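You operate a simulated robot arm through the tools that you are given. There is no shell and no other tool.

You are at the controls of a simulated robot arm. One attempt, no reset.

TASK
Put things in order on the top of the parts bench. At the end: the black grease cup from the top of the parts bench stands where the green grease pump stood; the green grease pump stands where the yellow filter stood; the yellow filter stands on top of the white order card; the yellow seal from the top of the parts bench stands on top of the orange lens; whatever was shut is shut again. Leave all else as you found it, and nothing knocked over.

It is judged by the outcome, as a careful person would: the job done as asked, and still so three seconds after it is handed in. It fails if anything else is knocked over, pushed out of place, dropped, spilled or broken. A push-on lid holds only when it is set on centred and level and pressed home; a screw cap is set on level and turned clockwise until tight.

THE ROBOT
A 6-joint arm with a two-finger parallel gripper, fixed in place. Base frame: the origin is at the foot of the arm, x ahead of it, y to its left, z up; the work surface is at about z = 0. Lengths are in m, angles in rad, forces in N, time in s.
With the tool pointing down near the work surface it reaches from about 0.18 to 0.46 m from the base axis. Its first joint turns from -1.222 to 1.222 rad. Payload 1.9 kg.
Tool frame: the origin (TCP) lies between the finger pads and is the grasp point; the fingertips stand 0.023 m ahead of it; z points along the fingers, y is the line along which they close. Largest opening 0.094 m; finger width 0.038, thickness 0.01; the body of the gripper, 0.054 by 0.096 m, starts 0.039 m behind the TCP.
Orientation is that of the tool frame in the base frame, as a unit quaternion [w, x, y, z]. With the fingers straight down and closing along the base's y, the tool's x points along the base's -x, its y along +y and its z along -z.

THE INTERFACE
- The arm moves only by the tool send_rows. Its arguments are lists of equal length, an entry for each row: "gripper": the gripper command, from -1 (fully open) to 1 (shut), values between in proportion; "travel": the shift along the tool's x, y, z in units of 150 mm (1.0 is 150 mm), a list of three; "delta_rot": the turn, a rotation vector about the tool's x, y, z in units of 120 degrees (1.0 is 120 degrees), a list of three. In form: {"gripper": [gripper, ...], "travel": [[tx, ty, tz], ...], "delta_rot": [[wx, wy, wz], ...]}. A call has 1 to 20 rows; each row is the pose to reach, as a shift and turn from the pose commanded when the call began, along the tool's axes at that moment. A call with a number of a shift or a turn outside -1 to 1 is refused whole. Rows are played at 5 a second. More than 0.05 m and 0.15 rad between two rows, or a gripper value outside its range, and nothing of the call is played. A pose out of reach is approached as far as the arm can. The call stops where the force on the tool passes 40 N (or 10 N more than at its start, if that is more) or the arm is blocked; 0.2 s more then pass. The fingers move at their own pace (about 0.108 m/s each) and stop on an object; they squeeze with about 22 N. The grip force told is the motor's: it shows also when the fingers shut on nothing. Time passes only in rows, and 0.2 s behind the last, so rows that repeat a pose let the fingers close. It gives the time, the measured TCP pose, the force on the tool (base axes), the opening and the grip force at its end, in the units of the frame above (readings bear some noise), with the torque about the TCP (base axes, N m) and any sound that the robot's microphone picked up, and new pictures: "show" is both (left out), scene, wrist or none.
- Cameras (640 x 400 px; columns grow to the right, rows downward): "scene" is fixed at [0.049, 0.3026, 0.4315]; the picture's right is [-0.84, -0.54, 0.00], its down [-0.27, 0.41, -0.87] and it looks along [0.47, -0.73, -0.49] (base axes); focal length 268 px, centre (320, 200). "wrist" rides on the gripper at [0.086, 0.016, -0.075] in the tool frame; the picture's right is [-0.18, 0.98, 0.00], its down [-0.58, -0.11, -0.81] and it looks along [-0.79, -0.15, 0.59] (tool axes); focal length 243 px, centre (320, 200). There is no depth. A picture from a camera that has moved, and an enlarged one, comes with that camera's place and axes in the base frame and with its lens.
- enlarge(camera, box): a new picture of the part [left, top, right, bottom] of that camera's present view, enlarged. No time passes.
- sign_off(): hands the job in; it is judged then, once.

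Places have to be worked out from the pictures, the camera data and where the tool is seen. Open the gripper and draw the arm clear of the work before you hand the job in, unless the task says otherwise.

The tools are called after "Call:" as name(argument=value, ...) on one line, values as JSON. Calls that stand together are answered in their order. send_rows: Moves the arm, as the interface text tells. Its arguments: {"type":"object","properties":{"gripper":{"type":"array","items":{"type":"number"}},"travel":{"type":"array","items":{"type":"array","items":{"type":"number"}}},"delta_rot":{"type":"array","items":{"type":"array","items":{"type":"number"}}},"show":{"type":"string","enum":["both","scene","wrist","none"]}},"required":["gripper","travel","delta_rot"]} The other tools are called the same way: enlarge (camera, box) takes an enlarged picture of a part of a camera's view; sign_off () hands the job in.

At the start:

```text
time: 0.0
tool_pos: [0.249, -0.1999, 0.3325]
orientation: [0.0, 0.0, 1.0, 0.0]
contact_force: [-0.1, 0.8, 1.3]
torque: [-0.02, 0.0, 0.03]
opening: 0.0942
finger_force: 0.0
```

scene: 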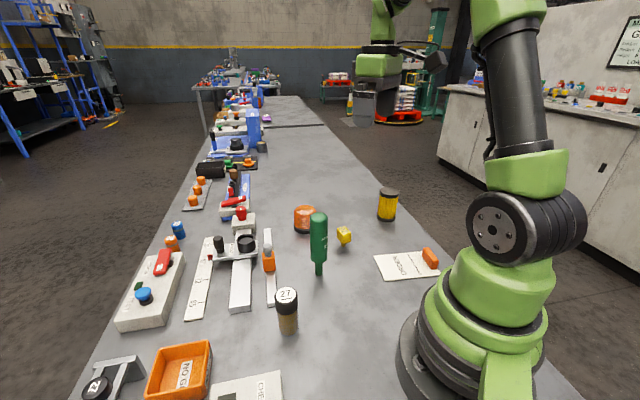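
wrist: 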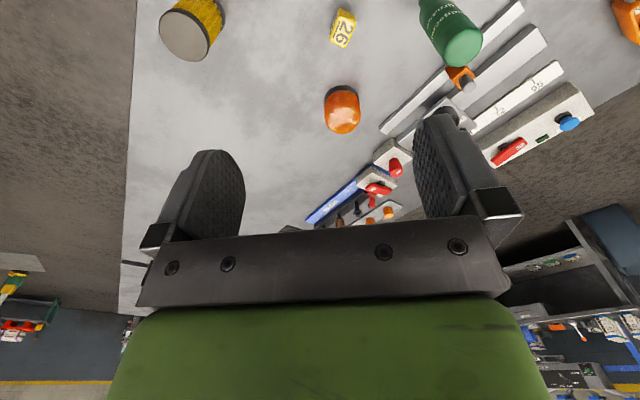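

I start by looking closely at the scene to identify the objects.

Call:
enlarge(camera="scene", box=[240, 170, 460, 340])

Call:
enlarge(camera="scene", box=[70, 210, 290, 400])

Call:
enlarge(camera="scene", box=[150, 90, 350, 240])

Call:
enlarge(camera="wrist", box=[120, 0, 640, 240])

```text
2.35 times, centred on (350, 255) of scene
camera zoom: at [0.049, 0.3026, 0.4315], right [-0.84, -0.54, 0.0], down [-0.27, 0.41, -0.87], along [0.47, -0.73, -0.49], focal length 631 px, centre (249, 71)
```

zoom: 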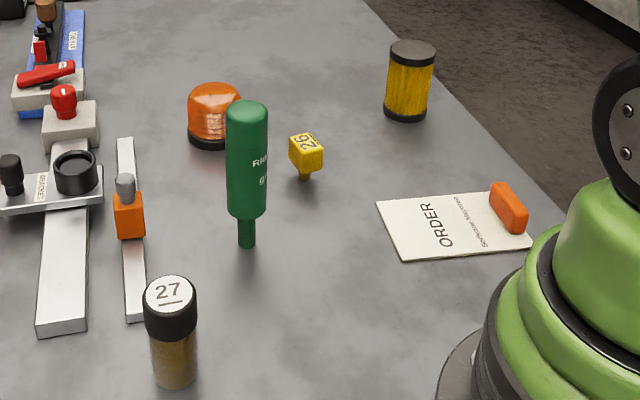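

```text
2.11 times, centred on (180, 305) of scene
camera zoom: at [0.049, 0.3026, 0.4315], right [-0.84, -0.54, 0.0], down [-0.27, 0.41, -0.87], along [0.47, -0.73, -0.49], focal length 565 px, centre (615, -21)
```

zoom: 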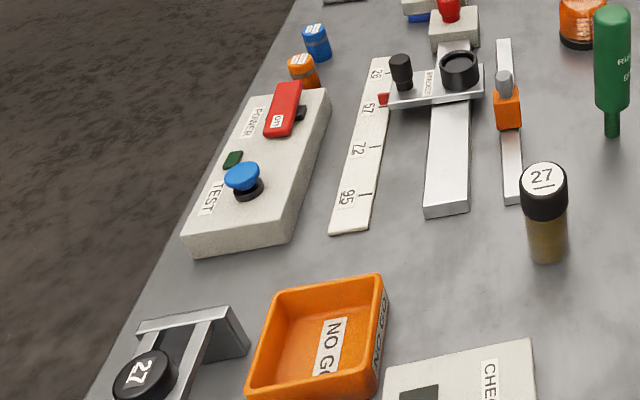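

```text
2.67 times, centred on (250, 165) of scene
camera zoom: at [0.049, 0.3026, 0.4315], right [-0.84, -0.54, 0.0], down [-0.27, 0.41, -0.87], along [0.47, -0.73, -0.49], focal length 716 px, centre (507, 293)
```

zoom: 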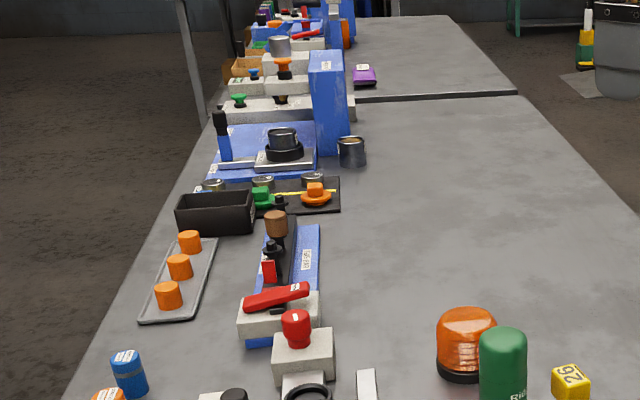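

```text
1.23 times, centred on (380, 120) of wrist
camera zoom: at [0.1613, -0.181, 0.4063], right [0.18, 0.98, 0.0], down [0.58, -0.11, 0.81], along [0.79, -0.15, -0.59], focal length 299 px, centre (246, 298)
```

zoom: 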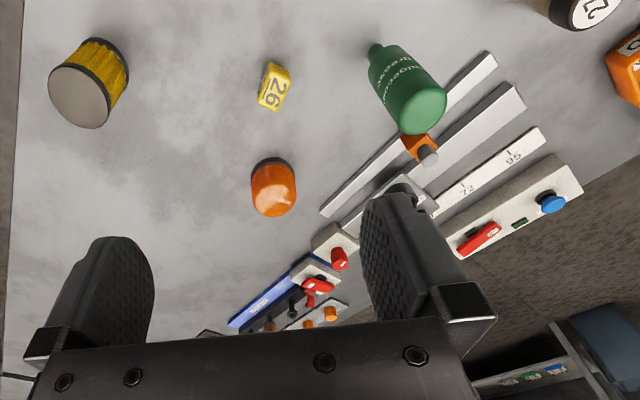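

The jar with the black cap "27" is a candidate for the grease cup, but I want to see the left part of the bench too. I move the arm to the left at height to look with the wrist camera.

Call:
send_rows(gripper=[-1, -1, -1, -1], travel=[[0, 0.25, 0], [0, 0.5, 0], [0, 0.75, 0], [0, 1, 0]], delta_rot=[[0, 0, 0], [0, 0, 0], [0, 0, 0], [0, 0, 0]])

```text
time: 1.0
tool_pos: [0.248, -0.0491, 0.3318]
orientation: [0.0, 0.001, 1.0, 0.001]
contact_force: [-0.5, 1.1, 1.6]
torque: [-0.01, 0.01, 0.03]
opening: 0.0943
finger_force: 0.0
camera wrist: at [0.1621, -0.0317, 0.4058], right [0.19, 0.98, 0.0], down [0.58, -0.11, 0.81], along [0.79, -0.15, -0.59], focal length 243 px, centre (320, 200)
```

scene: 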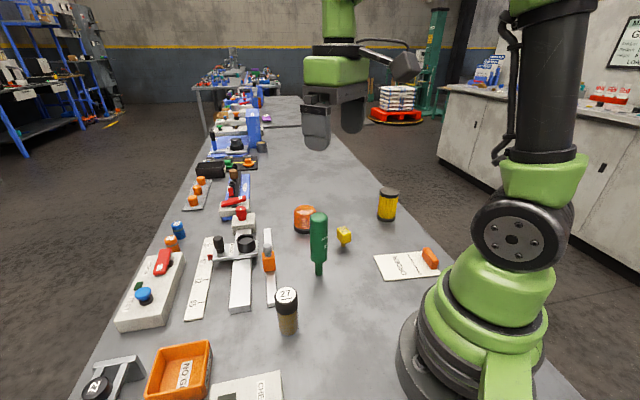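
wrist: 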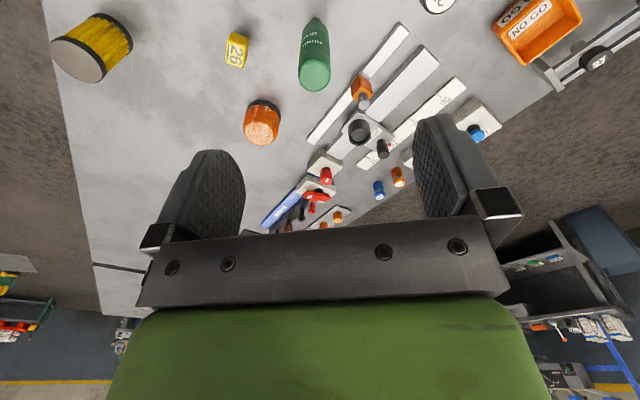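

Continue left to view the jar, tray and the stand.

Call:
send_rows(gripper=[-1, -1, -1, -1], travel=[[0, 0.25, 0], [0, 0.5, 0], [0, 0.75, 0], [0, 1, 0]], delta_rot=[[0, 0, 0], [0, 0, 0], [0, 0, 0], [0, 0, 0]])

```text
time: 2.0
tool_pos: [0.2487, 0.1001, 0.332]
orientation: [0.0, 0.0, 1.0, 0.0]
contact_force: [0.2, -0.1, -0.1]
torque: [0.03, -0.01, 0.01]
opening: 0.0941
finger_force: 0.0
camera wrist: at [0.1615, 0.1185, 0.4057], right [0.18, 0.98, 0.0], down [0.58, -0.11, 0.81], along [0.79, -0.15, -0.59], focal length 243 px, centre (320, 200)
```

scene: 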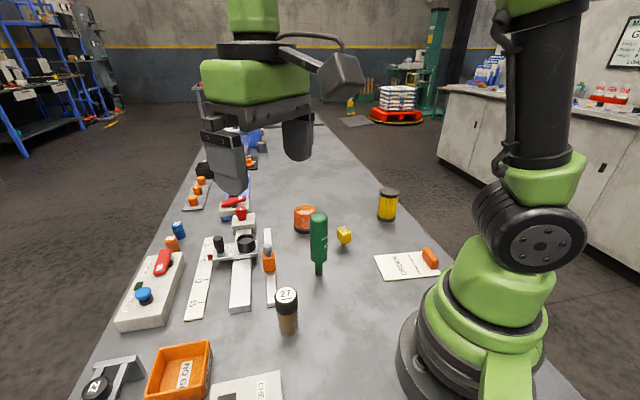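
wrist: 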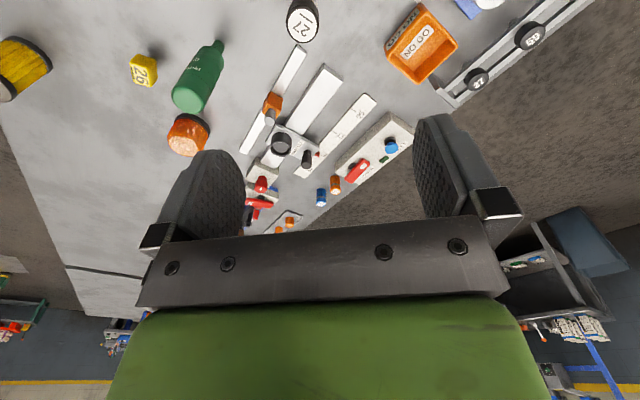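

There's a gauge rail with black knobs at the far left. I yaw the tool so the wrist camera looks further left.

Call:
send_rows(gripper=[-1, -1, -1, -1, -1, -1, -1], travel=[[0, 0, 0], [0, 0, 0], [0, 0, 0], [0, 0, 0], [0, 0, 0], [0, 0, 0], [0, 0, 0]], delta_rot=[[0, 0, -0.07], [0, 0, -0.14], [0, 0, -0.21], [0, 0, -0.28], [0, 0, -0.35], [0, 0, -0.42], [0, 0, -0.49]], show="wrist")

```text
time: 3.6
tool_pos: [0.2482, 0.1014, 0.3321]
orientation: [0.0, -0.493, 0.87, 0.001]
contact_force: [-0.8, 0.4, 0.5]
torque: [0.01, -0.03, -0.02]
opening: 0.0944
finger_force: 0.3
camera wrist: at [0.1895, 0.0373, 0.4066], right [-0.75, 0.66, 0.0], down [0.39, 0.44, 0.81], along [0.54, 0.6, -0.59], focal length 243 px, centre (320, 200)
```

wrist: 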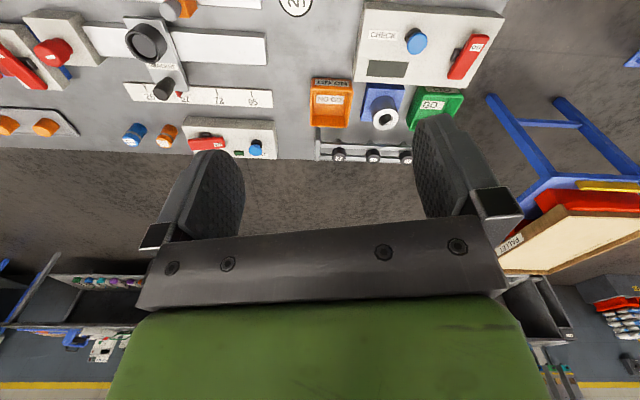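

Call:
enlarge(camera="wrist", box=[260, 0, 520, 170])

Call:
enlarge(camera="wrist", box=[0, 0, 280, 175])

```text
2.35 times, centred on (390, 85) of wrist
camera zoom: at [0.1895, 0.0373, 0.4066], right [-0.75, 0.66, 0.0], down [0.39, 0.44, 0.81], along [0.54, 0.6, -0.59], focal length 571 px, centre (155, 471)
```

zoom: 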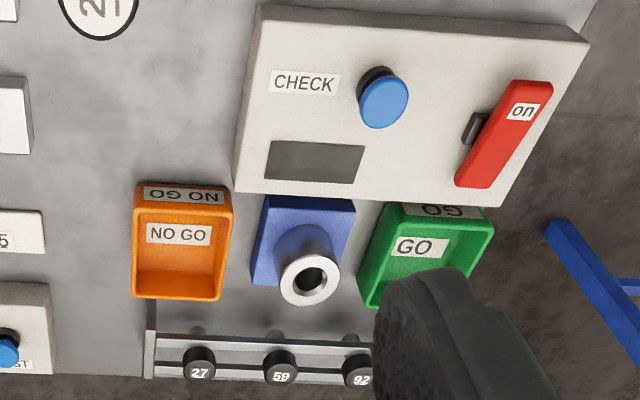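

```text
2.29 times, centred on (140, 88) of wrist
camera zoom: at [0.1895, 0.0373, 0.4066], right [-0.75, 0.66, 0.0], down [0.39, 0.44, 0.81], along [0.54, 0.6, -0.59], focal length 555 px, centre (731, 457)
```

zoom: 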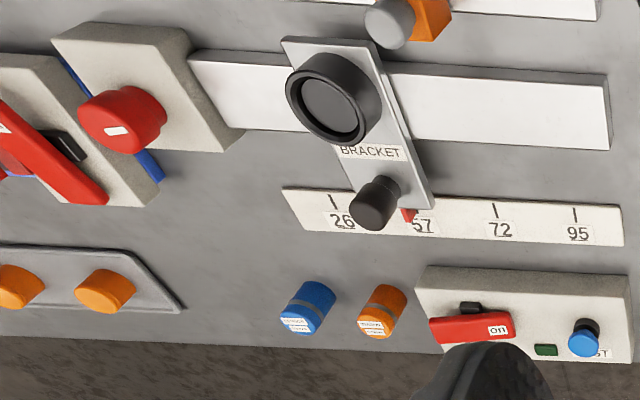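

Call:
enlarge(camera="scene", box=[250, 270, 330, 345])

Call:
enlarge(camera="scene", box=[195, 200, 285, 280])

Call:
enlarge(camera="scene", box=[290, 190, 370, 290])

```text
5.33 times, centred on (290, 308) of scene
camera zoom: at [0.049, 0.3026, 0.4315], right [-0.84, -0.54, 0.0], down [-0.27, 0.41, -0.87], along [0.47, -0.73, -0.49], focal length 1431 px, centre (480, -373)
```

zoom: 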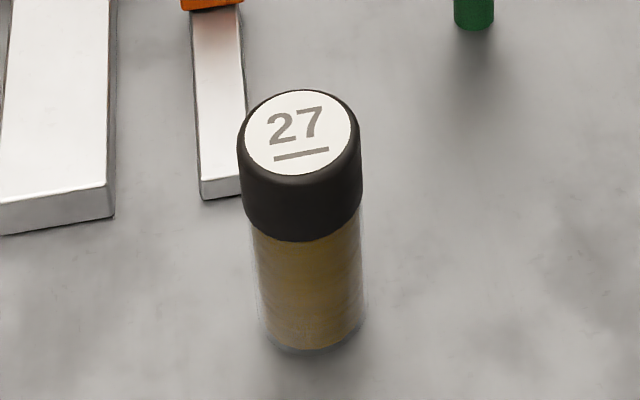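

```text
5.00 times, centred on (240, 240) of scene
camera zoom: at [0.049, 0.3026, 0.4315], right [-0.84, -0.54, 0.0], down [-0.27, 0.41, -0.87], along [0.47, -0.73, -0.49], focal length 1342 px, centre (720, 0)
```

zoom: 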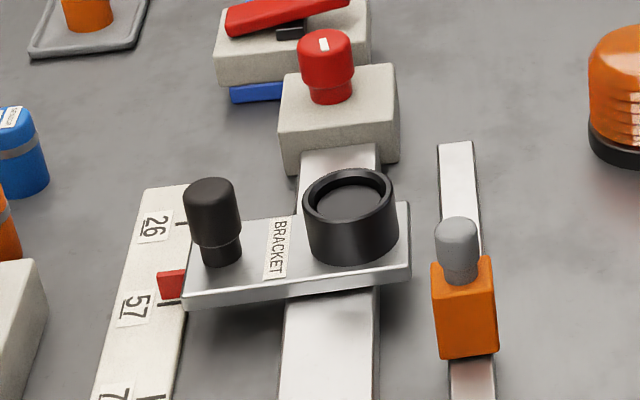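

```text
4.00 times, centred on (330, 240) of scene
camera zoom: at [0.049, 0.3026, 0.4315], right [-0.84, -0.54, 0.0], down [-0.27, 0.41, -0.87], along [0.47, -0.73, -0.49], focal length 1073 px, centre (280, 40)
```

zoom: 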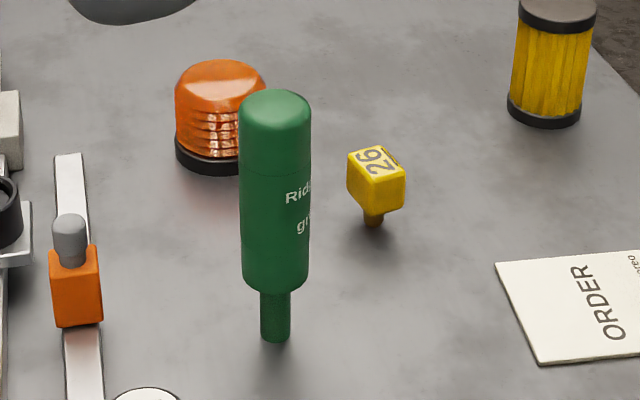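

I take the capped jar "27" as the grease cup, the "26" piece as the seal, and the dome as the lens. The order will be filter → card, pump → filter spot, jar → pump spot, seal → lens. First I yaw back and move back to the right.

Call:
send_rows(gripper=[-1, -1, -1, -1, -1, -1, -1], travel=[[0.123, -0.073, 0], [0.245, -0.147, 0], [0.368, -0.22, 0], [0.49, -0.294, 0], [0.613, -0.367, 0], [0.735, -0.441, 0], [0.858, -0.514, 0]], delta_rot=[[0, 0, 0.07], [0, 0, 0.14], [0, 0, 0.21], [0, 0, 0.28], [0, 0, 0.35], [0, 0, 0.42], [0, 0, 0.49]], show="none")

Call:
send_rows(gripper=[-1, -1, -1, -1], travel=[[0, -0.25, 0], [0, -0.5, 0], [0, -0.75, 0], [0, -1, 0]], delta_rot=[[0, 0, 0], [0, 0, 0], [0, 0, 0], [0, 0, 0]], show="none")

Call:
send_rows(gripper=[-1, -1, -1, -1], travel=[[0, -0.25, 0.15], [0, -0.5, 0.3], [0, -0.75, 0.45], [0, -1, 0.6]], delta_rot=[[0, 0, 0], [0, 0, 0], [0, 0, 0], [0, 0, 0]])

```text
time: 5.2
tool_pos: [0.2492, -0.0507, 0.3331]
orientation: [0.0, 0.002, 1.0, 0.0]
contact_force: [0.7, 0.5, -0.8]
torque: [-0.04, -0.04, -0.01]
opening: 0.0942
finger_force: 0.1
```

```text
time: 6.2
tool_pos: [0.2474, -0.2007, 0.331]
orientation: [-0.001, 0.001, 1.0, 0.0]
contact_force: [-0.2, -0.8, 0.4]
torque: [0.03, 0.02, -0.01]
opening: 0.094
finger_force: 0.1
```

```text
time: 7.2
tool_pos: [0.2496, -0.3489, 0.242]
orientation: [0.0, 0.0, 1.0, 0.001]
contact_force: [0.1, -0.4, -0.2]
torque: [0.02, -0.02, 0.01]
opening: 0.0942
finger_force: 0.0
camera wrist: at [0.1629, -0.3314, 0.3151], right [0.18, 0.98, 0.0], down [0.58, -0.11, 0.81], along [0.79, -0.15, -0.59], focal length 243 px, centre (320, 200)
```

scene: 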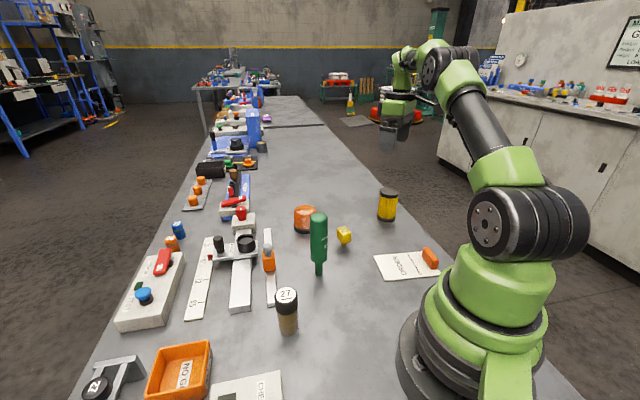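
wrist: 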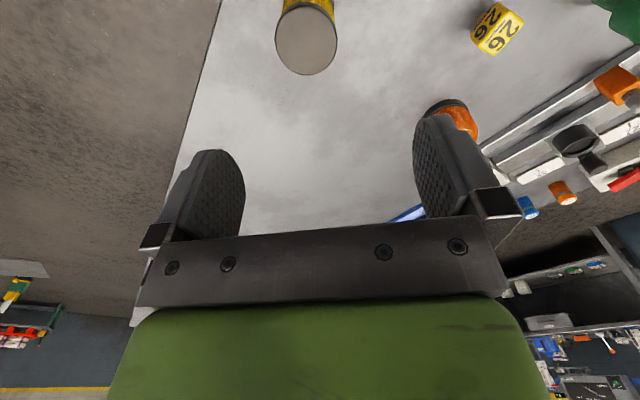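

The filter top in the wrist view gives about (0.243, −0.359), agreeing with the scene estimate. I centre over it and descend partially.

Call:
send_rows(gripper=[-1, -1, -1, -1], travel=[[0.04, -0.067, 0], [0.04, -0.067, 0.2], [0.04, -0.067, 0.4], [0.04, -0.067, 0.6]], delta_rot=[[0, 0, 0], [0, 0, 0], [0, 0, 0], [0, 0, 0]])

```text
time: 8.2
tool_pos: [0.2416, -0.3593, 0.1513]
orientation: [0.0, 0.0, 1.0, 0.0]
contact_force: [0.3, 0.6, 0.6]
torque: [-0.03, 0.02, 0.0]
opening: 0.094
finger_force: 0.0
camera wrist: at [0.1541, -0.3411, 0.2259], right [0.18, 0.98, 0.0], down [0.58, -0.11, 0.81], along [0.79, -0.15, -0.59], focal length 243 px, centre (320, 200)
```

scene: 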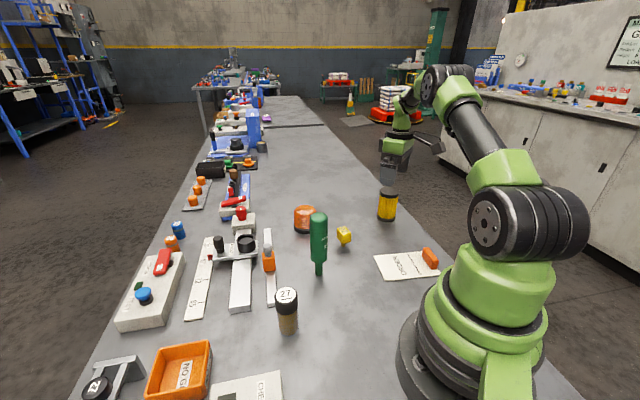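
wrist: 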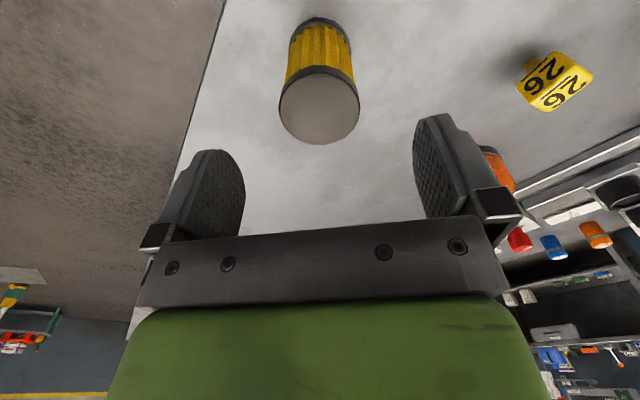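

The filter sits centred between the fingers (top at z≈0.085–0.09). I lower to z≈0.06 and close.

Call:
send_rows(gripper=[-1, -1, -1, -1, -1, 1, 1, 1, 1], travel=[[-0.02, 0, 0.15], [-0.02, 0, 0.3], [-0.02, 0, 0.45], [-0.02, 0, 0.61], [-0.02, 0, 0.61], [-0.02, 0, 0.61], [-0.02, 0, 0.61], [-0.02, 0, 0.61], [-0.02, 0, 0.61]], delta_rot=[[0, 0, 0], [0, 0, 0], [0, 0, 0], [0, 0, 0], [0, 0, 0], [0, 0, 0], [0, 0, 0], [0, 0, 0], [0, 0, 0]])

```text
time: 10.2
tool_pos: [0.2446, -0.3611, 0.06]
orientation: [0.0, 0.0, 1.0, 0.0]
contact_force: [-1.0, -0.3, -0.3]
torque: [0.04, -0.02, -0.01]
opening: 0.0532
finger_force: 22.9
camera wrist: at [0.1581, -0.3431, 0.1337], right [0.18, 0.98, 0.0], down [0.58, -0.11, 0.81], along [0.79, -0.15, -0.59], focal length 243 px, centre (320, 200)
```

scene: 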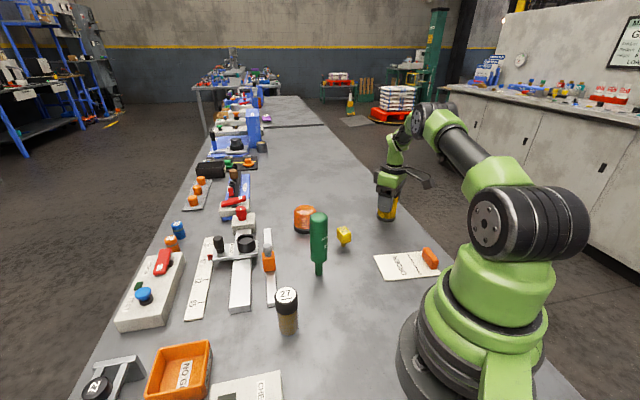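
wrist: 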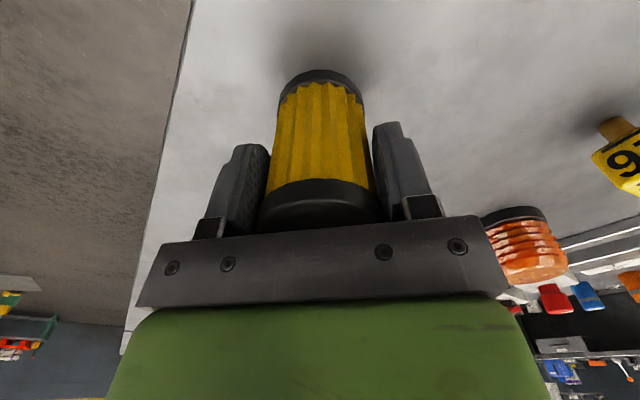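

Filter gripped (opening 0.053). I lift it 9 cm and carry it part-way to the card.

Call:
send_rows(gripper=[1, 1, 1, 1, 1, 1, 1, 1], travel=[[0, 0, -0.1], [0, 0, -0.3], [0, 0, -0.5], [0, 0, -0.6], [0.1, 0.167, -0.6], [0.2, 0.333, -0.6], [0.3, 0.5, -0.6], [0.4, 0.667, -0.6]], delta_rot=[[0, 0, 0], [0, 0, 0], [0, 0, 0], [0, 0, 0], [0, 0, 0], [0, 0, 0], [0, 0, 0], [0, 0, 0]])

```text
time: 12.0
tool_pos: [0.1841, -0.2593, 0.1519]
orientation: [0.0, 0.0, 1.0, 0.0]
contact_force: [-0.1, -0.1, -0.6]
torque: [0.02, -0.01, 0.01]
opening: 0.0532
finger_force: 22.0
camera wrist: at [0.0962, -0.2408, 0.2252], right [0.18, 0.98, 0.0], down [0.58, -0.11, 0.81], along [0.79, -0.15, -0.59], focal length 243 px, centre (320, 200)
```

scene: 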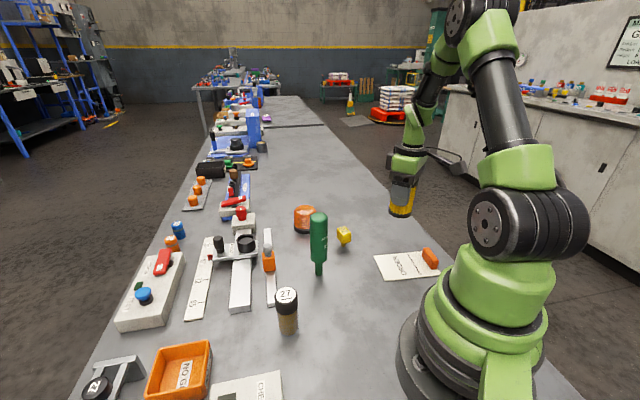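
wrist: 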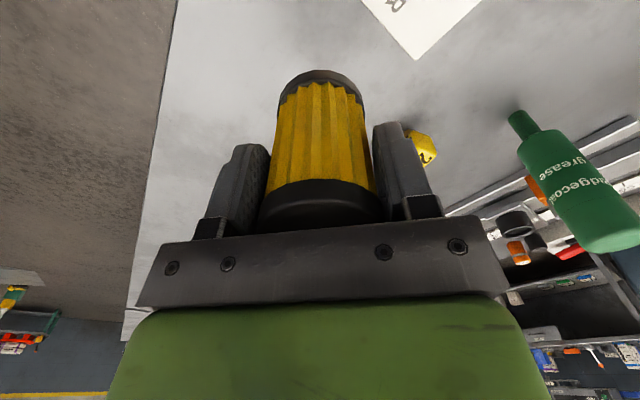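

Card corner seen at (0.207, −0.178), matching my estimate. I move over the free part of the card.

Call:
send_rows(gripper=[1, 1, 1, 1], travel=[[0.07, 0.12, 0], [0.145, 0.25, 0], [0.22, 0.375, 0], [0.291, 0.495, 0]], delta_rot=[[0, 0, 0], [0, 0, 0], [0, 0, 0], [0, 0, 0]])

```text
time: 13.0
tool_pos: [0.141, -0.1854, 0.1523]
orientation: [0.0, 0.001, 1.0, 0.0]
contact_force: [-0.5, -0.4, -1.3]
torque: [0.0, -0.03, -0.02]
opening: 0.0535
finger_force: 21.9
camera wrist: at [0.0546, -0.1661, 0.2253], right [0.19, 0.98, 0.0], down [0.58, -0.11, 0.81], along [0.79, -0.15, -0.59], focal length 243 px, centre (320, 200)
```

scene: 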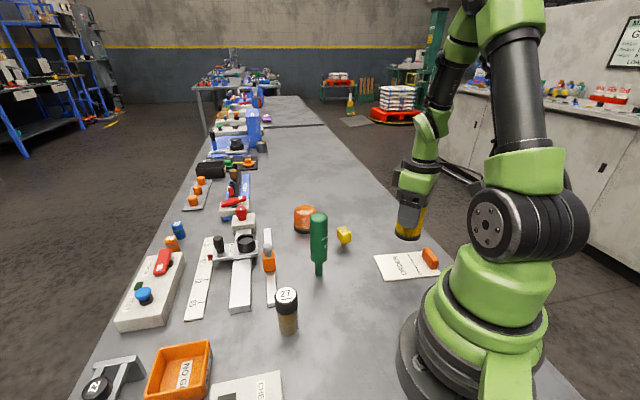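
wrist: 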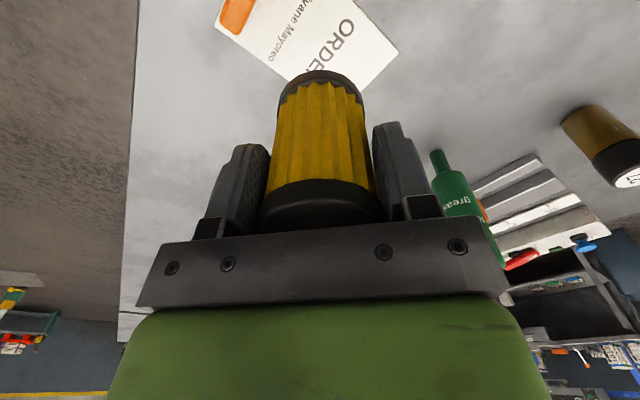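

Projection puts the filter over the free card centre, well clear of the orange block. I lower it to just above contact.

Call:
send_rows(gripper=[1, 1, 1, 1, 1, 1, 1], travel=[[0, 0, 0.15], [0, 0, 0.3], [0, 0, 0.42], [0, 0, 0.5], [0, 0, 0.55], [0, 0, 0.575], [0, 0, 0.59]], delta_rot=[[0, 0, 0], [0, 0, 0], [0, 0, 0], [0, 0, 0], [0, 0, 0], [0, 0, 0], [0, 0, 0]])

```text
time: 14.6
tool_pos: [0.1413, -0.1851, 0.0643]
orientation: [0.0, 0.001, 1.0, 0.0]
contact_force: [0.1, 4.3, 18.9]
torque: [0.32, -0.06, 0.02]
opening: 0.0536
finger_force: 21.8
camera wrist: at [0.0544, -0.1669, 0.1368], right [0.18, 0.98, 0.0], down [0.58, -0.11, 0.81], along [0.79, -0.15, -0.59], focal length 243 px, centre (320, 200)
```

scene: 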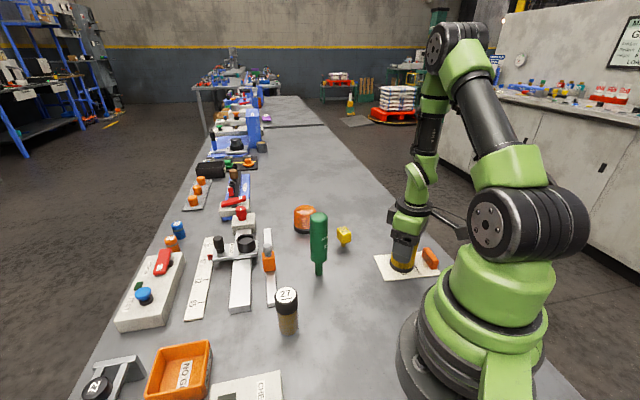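
wrist: 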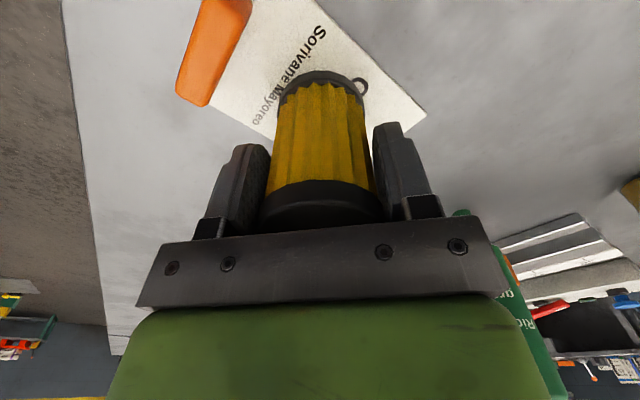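

Contact with the card felt (19 N at z=0.064). I ease up about 0.7 mm, open partially so the fingers stay off the orange block, and rise.

Call:
send_rows(gripper=[1, 1, -0.4, -0.4, -0.4], travel=[[0, 0, -0.004], [0, 0, -0.004], [0, 0, -0.004], [0, 0, -0.004], [0, 0, -0.004]], delta_rot=[[0, 0, 0], [0, 0, 0], [0, 0, 0], [0, 0, 0], [0, 0, 0]])

Call:
send_rows(gripper=[-0.4, -0.4, -0.4, -0.4, -0.4], travel=[[0, 0, -0.1], [0, 0, -0.25], [0, 0, -0.45], [0, 0, -0.7], [0, 0, -0.95]], delta_rot=[[0, 0, 0], [0, 0, 0], [0, 0, 0], [0, 0, 0], [0, 0, 0]])

```text
time: 15.8
tool_pos: [0.1408, -0.1855, 0.0632]
orientation: [0.0, 0.0, 1.0, 0.0]
contact_force: [-0.3, 1.1, -0.3]
torque: [0.0, 0.04, -0.01]
opening: 0.0658
finger_force: 0.1
camera wrist: at [0.0542, -0.1669, 0.1372], right [0.18, 0.98, 0.0], down [0.58, -0.11, 0.81], along [0.79, -0.15, -0.59], focal length 243 px, centre (320, 200)
```

scene: 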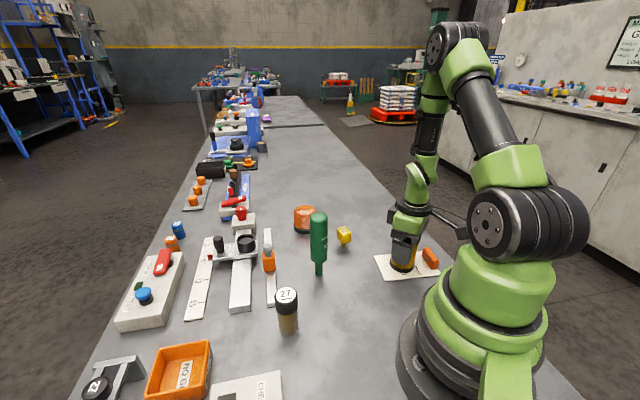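
wrist: 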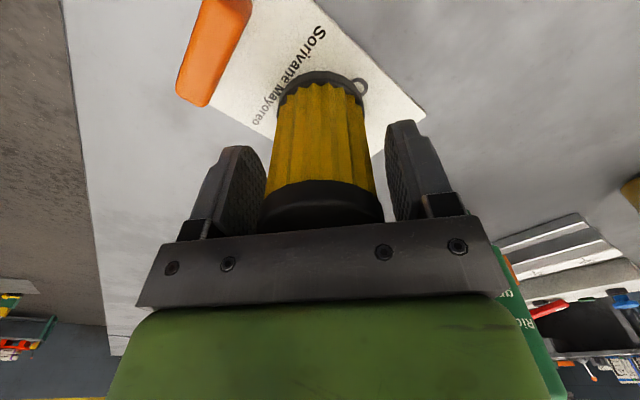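

```text
time: 17.0
tool_pos: [0.143, -0.1836, 0.2073]
orientation: [0.0, 0.0, 1.0, 0.0]
contact_force: [0.4, -0.3, 0.8]
torque: [0.0, 0.04, 0.02]
opening: 0.0655
finger_force: 0.0
camera wrist: at [0.0557, -0.1655, 0.2805], right [0.18, 0.98, 0.0], down [0.58, -0.11, 0.81], along [0.79, -0.15, -0.59], focal length 243 px, centre (320, 200)
```

scene: 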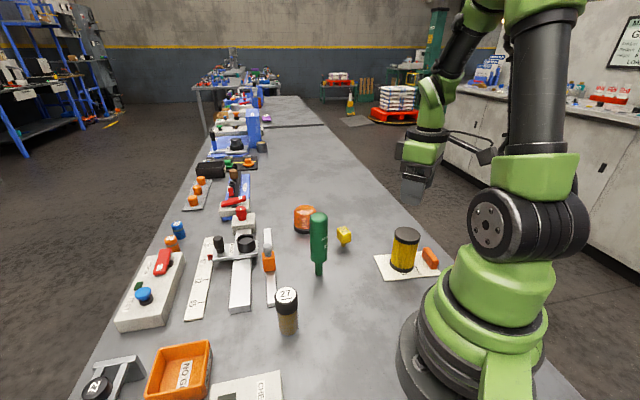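
wrist: 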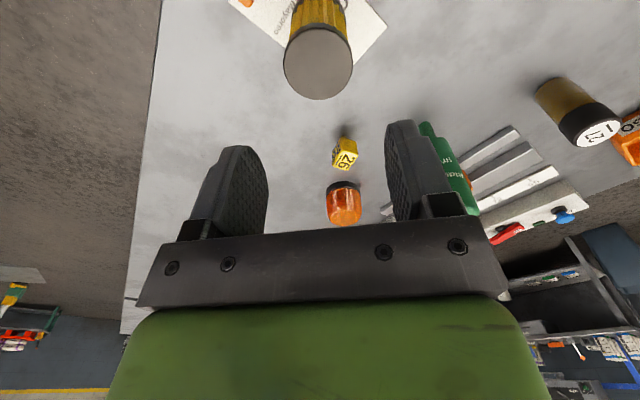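

Filter stands on the card. Now I rise and travel to above the pump at about (0.283, −0.058).

Call:
send_rows(gripper=[-1, -1, -1, -1, -1, -1, -1], travel=[[0, 0, -0.27], [0, 0, -0.47], [-0.187, 0.167, -0.47], [-0.373, 0.335, -0.47], [-0.56, 0.5, -0.47], [-0.747, 0.67, -0.47], [-0.933, 0.837, -0.47]], delta_rot=[[0, 0, 0], [0, 0, 0], [0, 0, 0], [0, 0, 0], [0, 0, 0], [0, 0, 0], [0, 0, 0]])

```text
time: 18.6
tool_pos: [0.2811, -0.0594, 0.2769]
orientation: [0.0, 0.001, 1.0, 0.0]
contact_force: [0.1, 0.6, -0.3]
torque: [-0.01, 0.0, 0.0]
opening: 0.094
finger_force: 0.2
camera wrist: at [0.1937, -0.0413, 0.3509], right [0.19, 0.98, 0.0], down [0.58, -0.11, 0.81], along [0.79, -0.15, -0.59], focal length 243 px, centre (320, 200)
```

scene: 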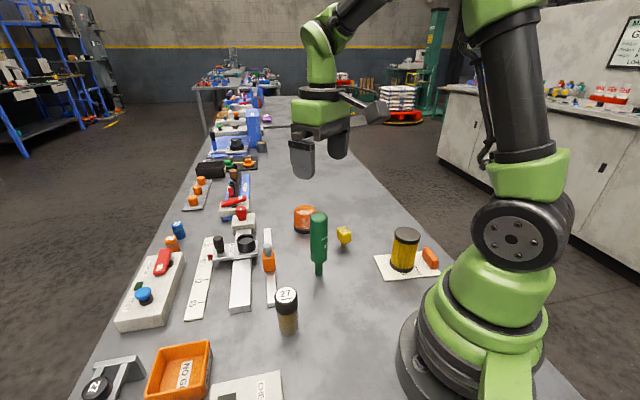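
wrist: 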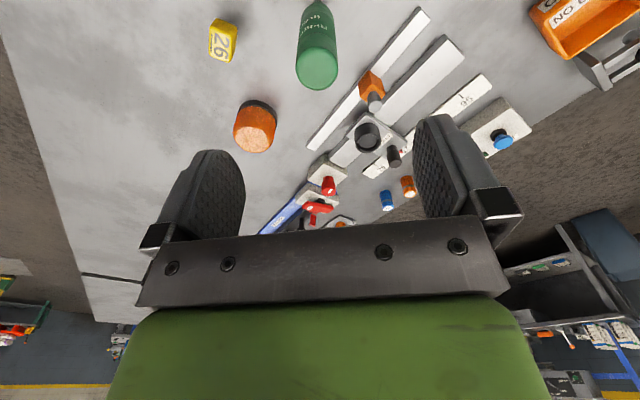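

Pump top projects to (0.283, −0.060). I centre and lower until the fingertips are just above its top.

Call:
send_rows(gripper=[-1, -1, -1, -1], travel=[[-0.014, 0, 0.15], [-0.014, 0, 0.3], [-0.014, 0, 0.45], [-0.014, 0, 0.56]], delta_rot=[[0, 0, 0], [0, 0, 0], [0, 0, 0], [0, 0, 0]])

```text
time: 19.6
tool_pos: [0.2823, -0.0593, 0.1926]
orientation: [0.0, 0.0, 1.0, -0.001]
contact_force: [0.9, 0.4, 0.3]
torque: [-0.02, 0.01, -0.02]
opening: 0.0942
finger_force: 0.1
camera wrist: at [0.1958, -0.0406, 0.2657], right [0.18, 0.98, 0.0], down [0.58, -0.11, 0.81], along [0.79, -0.15, -0.59], focal length 243 px, centre (320, 200)
```

scene: 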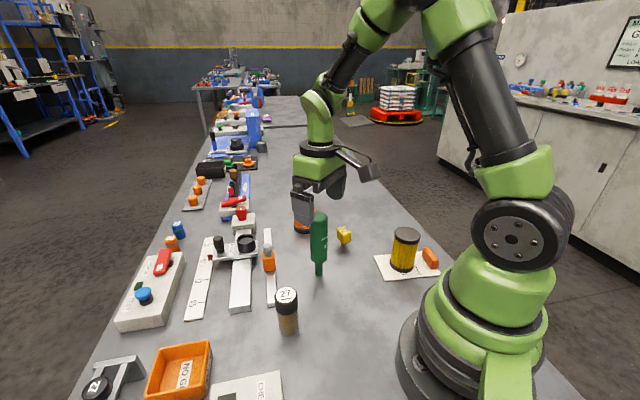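
wrist: 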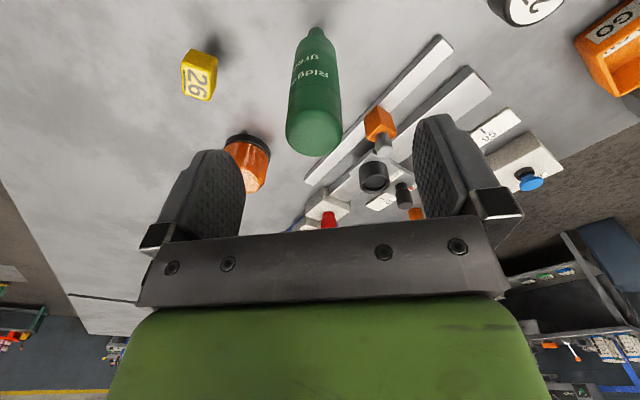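

Pump at about (0.285, −0.0595), top ≈0.152. I lower to z≈0.122 (palm clears the top) and close most of the way to check centring.

Call:
send_rows(gripper=[-1, -1, -1, -1, 0.0, 0.0, 0.0], travel=[[-0.013, 0, 0.12], [-0.013, 0, 0.25], [-0.013, 0, 0.37], [-0.013, 0, 0.465], [-0.013, 0, 0.465], [-0.013, 0, 0.465], [-0.013, 0, 0.465]], delta_rot=[[0, 0, 0], [0, 0, 0], [0, 0, 0], [0, 0, 0], [0, 0, 0], [0, 0, 0], [0, 0, 0]])

```text
time: 21.2
tool_pos: [0.2845, -0.0584, 0.1215]
orientation: [0.0, -0.001, 1.0, 0.0]
contact_force: [0.2, 1.2, 1.3]
torque: [0.0, -0.04, 0.02]
opening: 0.0473
finger_force: 0.0
camera wrist: at [0.198, -0.0411, 0.1961], right [0.18, 0.98, 0.0], down [0.58, -0.11, 0.81], along [0.79, -0.15, -0.59], focal length 243 px, centre (320, 200)
```

scene: 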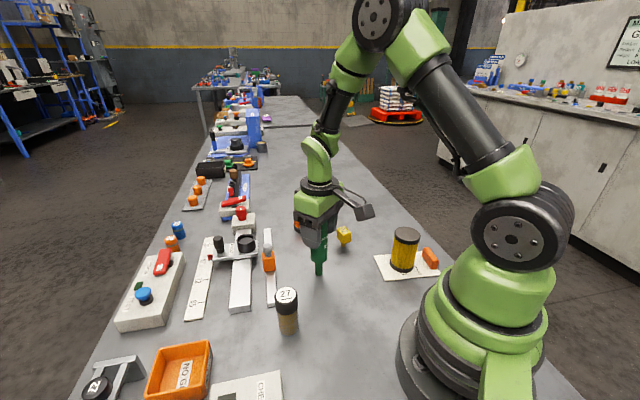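
wrist: 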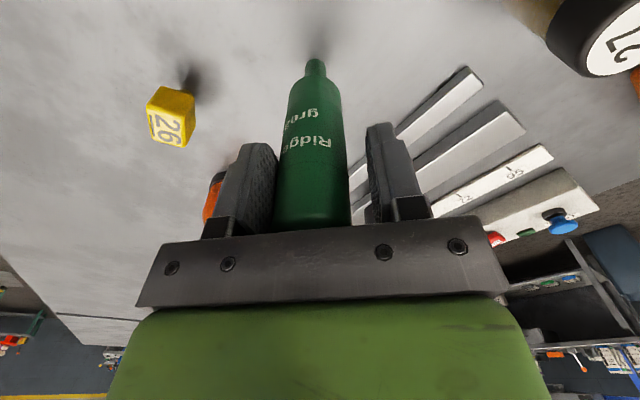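

Call:
enlarge(camera="wrist", box=[220, 40, 420, 260])

```text
1.82 times, centred on (320, 150) of wrist
camera zoom: at [0.198, -0.0411, 0.1961], right [0.18, 0.98, 0.0], down [0.58, -0.11, 0.81], along [0.79, -0.15, -0.59], focal length 441 px, centre (320, 291)
```

zoom: 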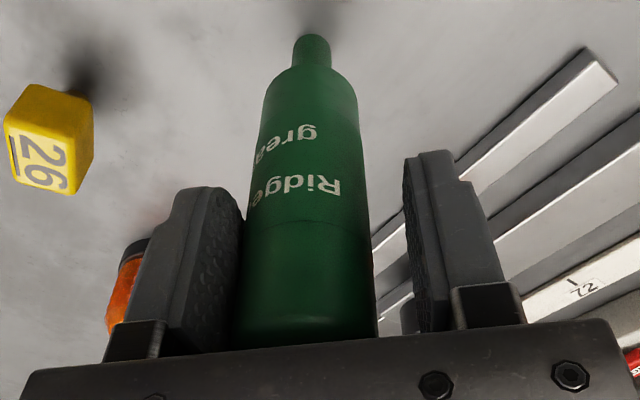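

The pump sits about 2–3 mm toward the −y finger; I shift the tool by −2.3 mm in y, then close.

Call:
send_rows(gripper=[0.0, 0.0, 0.15, 0.25, 1, 1, 1], travel=[[0, -0.015, 0], [0, -0.015, 0], [0, -0.015, 0], [0, -0.015, 0], [0, -0.015, 0], [0, -0.015, 0], [0, -0.015, 0]], delta_rot=[[0, 0, 0], [0, 0, 0], [0, 0, 0], [0, 0, 0], [0, 0, 0], [0, 0, 0], [0, 0, 0]])

Call:
enlarge(camera="scene", box=[280, 190, 380, 290])

```text
time: 22.8
tool_pos: [0.2843, -0.0601, 0.1226]
orientation: [0.0, 0.0, 1.0, 0.0]
contact_force: [-0.2, 1.8, 1.3]
torque: [0.07, -0.02, -0.03]
opening: 0.0352
finger_force: 21.8
camera wrist: at [0.1979, -0.0433, 0.196], right [0.18, 0.98, 0.0], down [0.58, -0.11, 0.81], along [0.79, -0.15, -0.59], focal length 243 px, centre (320, 200)
```

scene: 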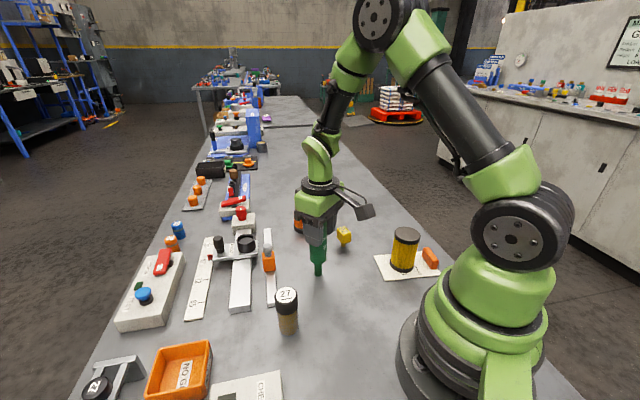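
wrist: 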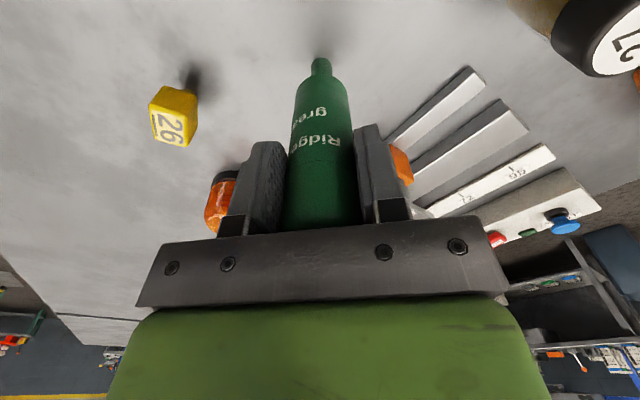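

```text
4.00 times, centred on (330, 240) of scene
camera zoom: at [0.049, 0.3026, 0.4315], right [-0.84, -0.54, 0.0], down [-0.27, 0.41, -0.87], along [0.47, -0.73, -0.49], focal length 1073 px, centre (280, 40)
```

zoom: 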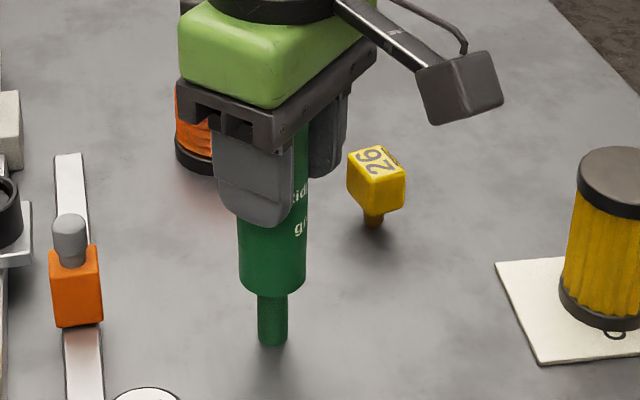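

Pump gripped upright (opening 0.035). I lift straight up 10 cm and carry it toward the filter's old spot.

Call:
send_rows(gripper=[1, 1, 1, 1, 1, 1, 1, 1, 1, 1], travel=[[0, 0, -0.06], [0, 0, -0.2], [0, 0, -0.36], [0, 0, -0.52], [0, 0, -0.67], [0.02, -0.15, -0.67], [0.05, -0.36, -0.67], [0.08, -0.58, -0.67], [0.11, -0.8, -0.67], [0.1375, -1, -0.67]], delta_rot=[[0, 0, 0], [0, 0, 0], [0, 0, 0], [0, 0, 0], [0, 0, 0], [0, 0, 0], [0, 0, 0], [0, 0, 0], [0, 0, 0], [0, 0, 0]])

```text
time: 25.0
tool_pos: [0.2631, -0.2121, 0.2222]
orientation: [0.0, 0.0, 1.0, -0.001]
contact_force: [-0.1, -0.4, -1.8]
torque: [0.0, 0.02, -0.01]
opening: 0.0352
finger_force: 21.7
camera wrist: at [0.1765, -0.1939, 0.2967], right [0.18, 0.98, 0.0], down [0.58, -0.11, 0.81], along [0.79, -0.15, -0.59], focal length 243 px, centre (320, 200)
```

scene: 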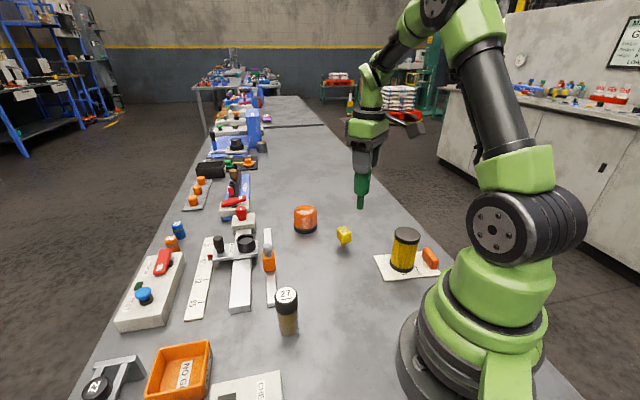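
wrist: 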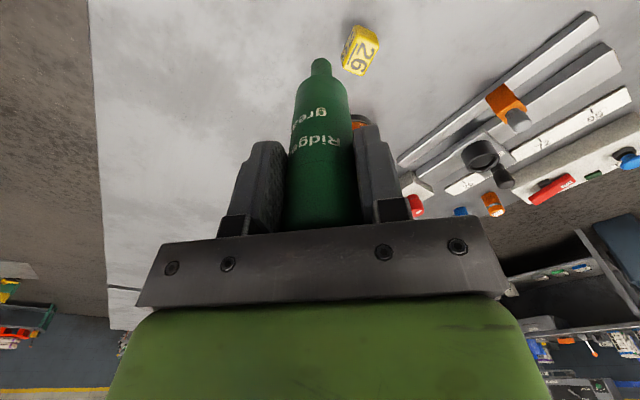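

Move the rest of the way over the filter's old spot, then lower near to the table.

Call:
send_rows(gripper=[1, 1, 1, 1, 1, 1, 1, 1, 1, 1], travel=[[0.03, -0.2, 0], [0.06, -0.43, 0], [0.09, -0.67, 0], [0.12, -0.88, 0], [0.134, -1, 0], [0.134, -1, 0.12], [0.134, -1, 0.27], [0.134, -1, 0.42], [0.134, -1, 0.54], [0.134, -1, 0.6]], delta_rot=[[0, 0, 0], [0, 0, 0], [0, 0, 0], [0, 0, 0], [0, 0, 0], [0, 0, 0], [0, 0, 0], [0, 0, 0], [0, 0, 0], [0, 0, 0]])

Call:
enlarge(camera="scene", box=[340, 160, 440, 230])

```text
time: 27.2
tool_pos: [0.2436, -0.3619, 0.1323]
orientation: [0.0, 0.0, 1.0, 0.002]
contact_force: [0.1, 0.7, -3.0]
torque: [-0.01, 0.06, 0.0]
opening: 0.0351
finger_force: 22.4
camera wrist: at [0.1568, -0.3443, 0.2063], right [0.18, 0.98, 0.0], down [0.58, -0.11, 0.81], along [0.79, -0.15, -0.59], focal length 243 px, centre (320, 200)
```

scene: 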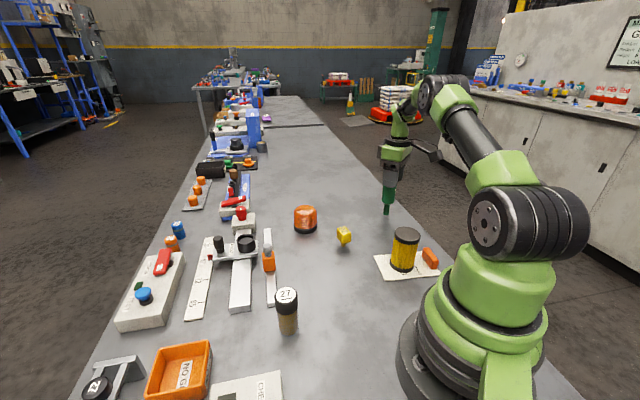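
wrist: 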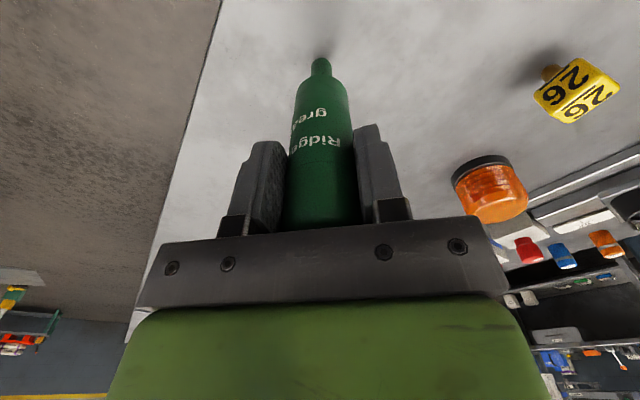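

```text
5.71 times, centred on (390, 195) of scene
camera zoom: at [0.049, 0.3026, 0.4315], right [-0.84, -0.54, 0.0], down [-0.27, 0.41, -0.87], along [0.47, -0.73, -0.49], focal length 1533 px, centre (-80, 229)
```

zoom: 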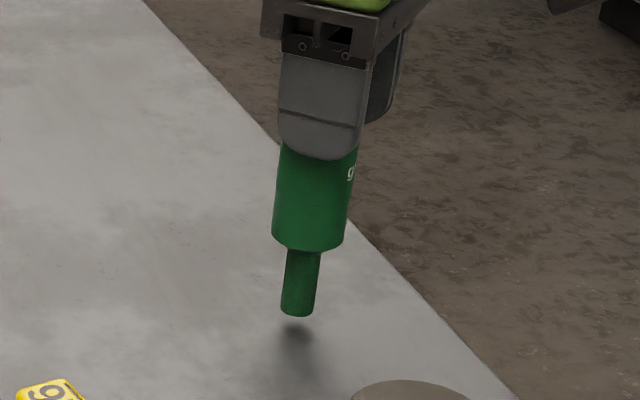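

Nozzle hovers ~1 cm above the right spot (scene pixel ≈ (386,215), filter base was (386,217)). Lowering slowly to contact.

Call:
send_rows(gripper=[1, 1, 1, 1, 1, 1], travel=[[0, 0, 0.02], [0, 0, 0.04], [0, 0, 0.052], [0, 0, 0.058], [0, 0, 0.062], [0, 0, 0.064]], delta_rot=[[0, 0, 0], [0, 0, 0], [0, 0, 0], [0, 0, 0], [0, 0, 0], [0, 0, 0]], show="none")

Call:
enlarge(camera="scene", box=[340, 160, 440, 230])

```text
time: 28.6
tool_pos: [0.2435, -0.3613, 0.1228]
orientation: [0.0, 0.001, 1.0, 0.0]
contact_force: [-0.2, 0.5, -3.0]
torque: [-0.01, 0.02, 0.0]
opening: 0.0352
finger_force: 21.8
```

```text
5.71 times, centred on (390, 195) of scene
camera zoom: at [0.049, 0.3026, 0.4315], right [-0.84, -0.54, 0.0], down [-0.27, 0.41, -0.87], along [0.47, -0.73, -0.49], focal length 1533 px, centre (-80, 229)
```

zoom: 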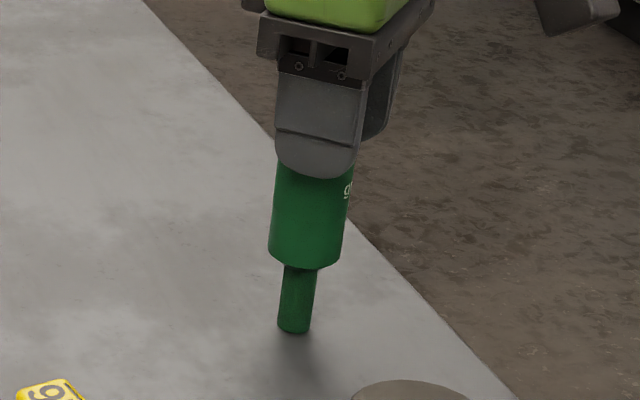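

No contact yet (still −3 N of weight). Creep down 1 mm more.

Call:
send_rows(gripper=[1, 1, 1], travel=[[0, 0, 0.003], [0, 0, 0.006], [0, 0, 0.006]], delta_rot=[[0, 0, 0], [0, 0, 0], [0, 0, 0]], show="none")

```text
time: 29.4
tool_pos: [0.2425, -0.3611, 0.1239]
orientation: [0.0, 0.001, 1.0, 0.0]
contact_force: [0.3, -0.3, -3.6]
torque: [0.04, 0.03, 0.02]
opening: 0.0351
finger_force: 22.0
```

Call:
send_rows(gripper=[1, 1, 1], travel=[[0, 0, 0.003], [0, 0, 0.006], [0, 0, 0.006]], delta_rot=[[0, 0, 0], [0, 0, 0], [0, 0, 0]], show="none")

```text
time: 30.2
tool_pos: [0.2441, -0.3624, 0.1214]
orientation: [0.001, 0.001, 1.0, 0.001]
contact_force: [-2.9, 3.3, 11.7]
torque: [0.39, 0.16, 0.0]
opening: 0.0349
finger_force: 21.8
```

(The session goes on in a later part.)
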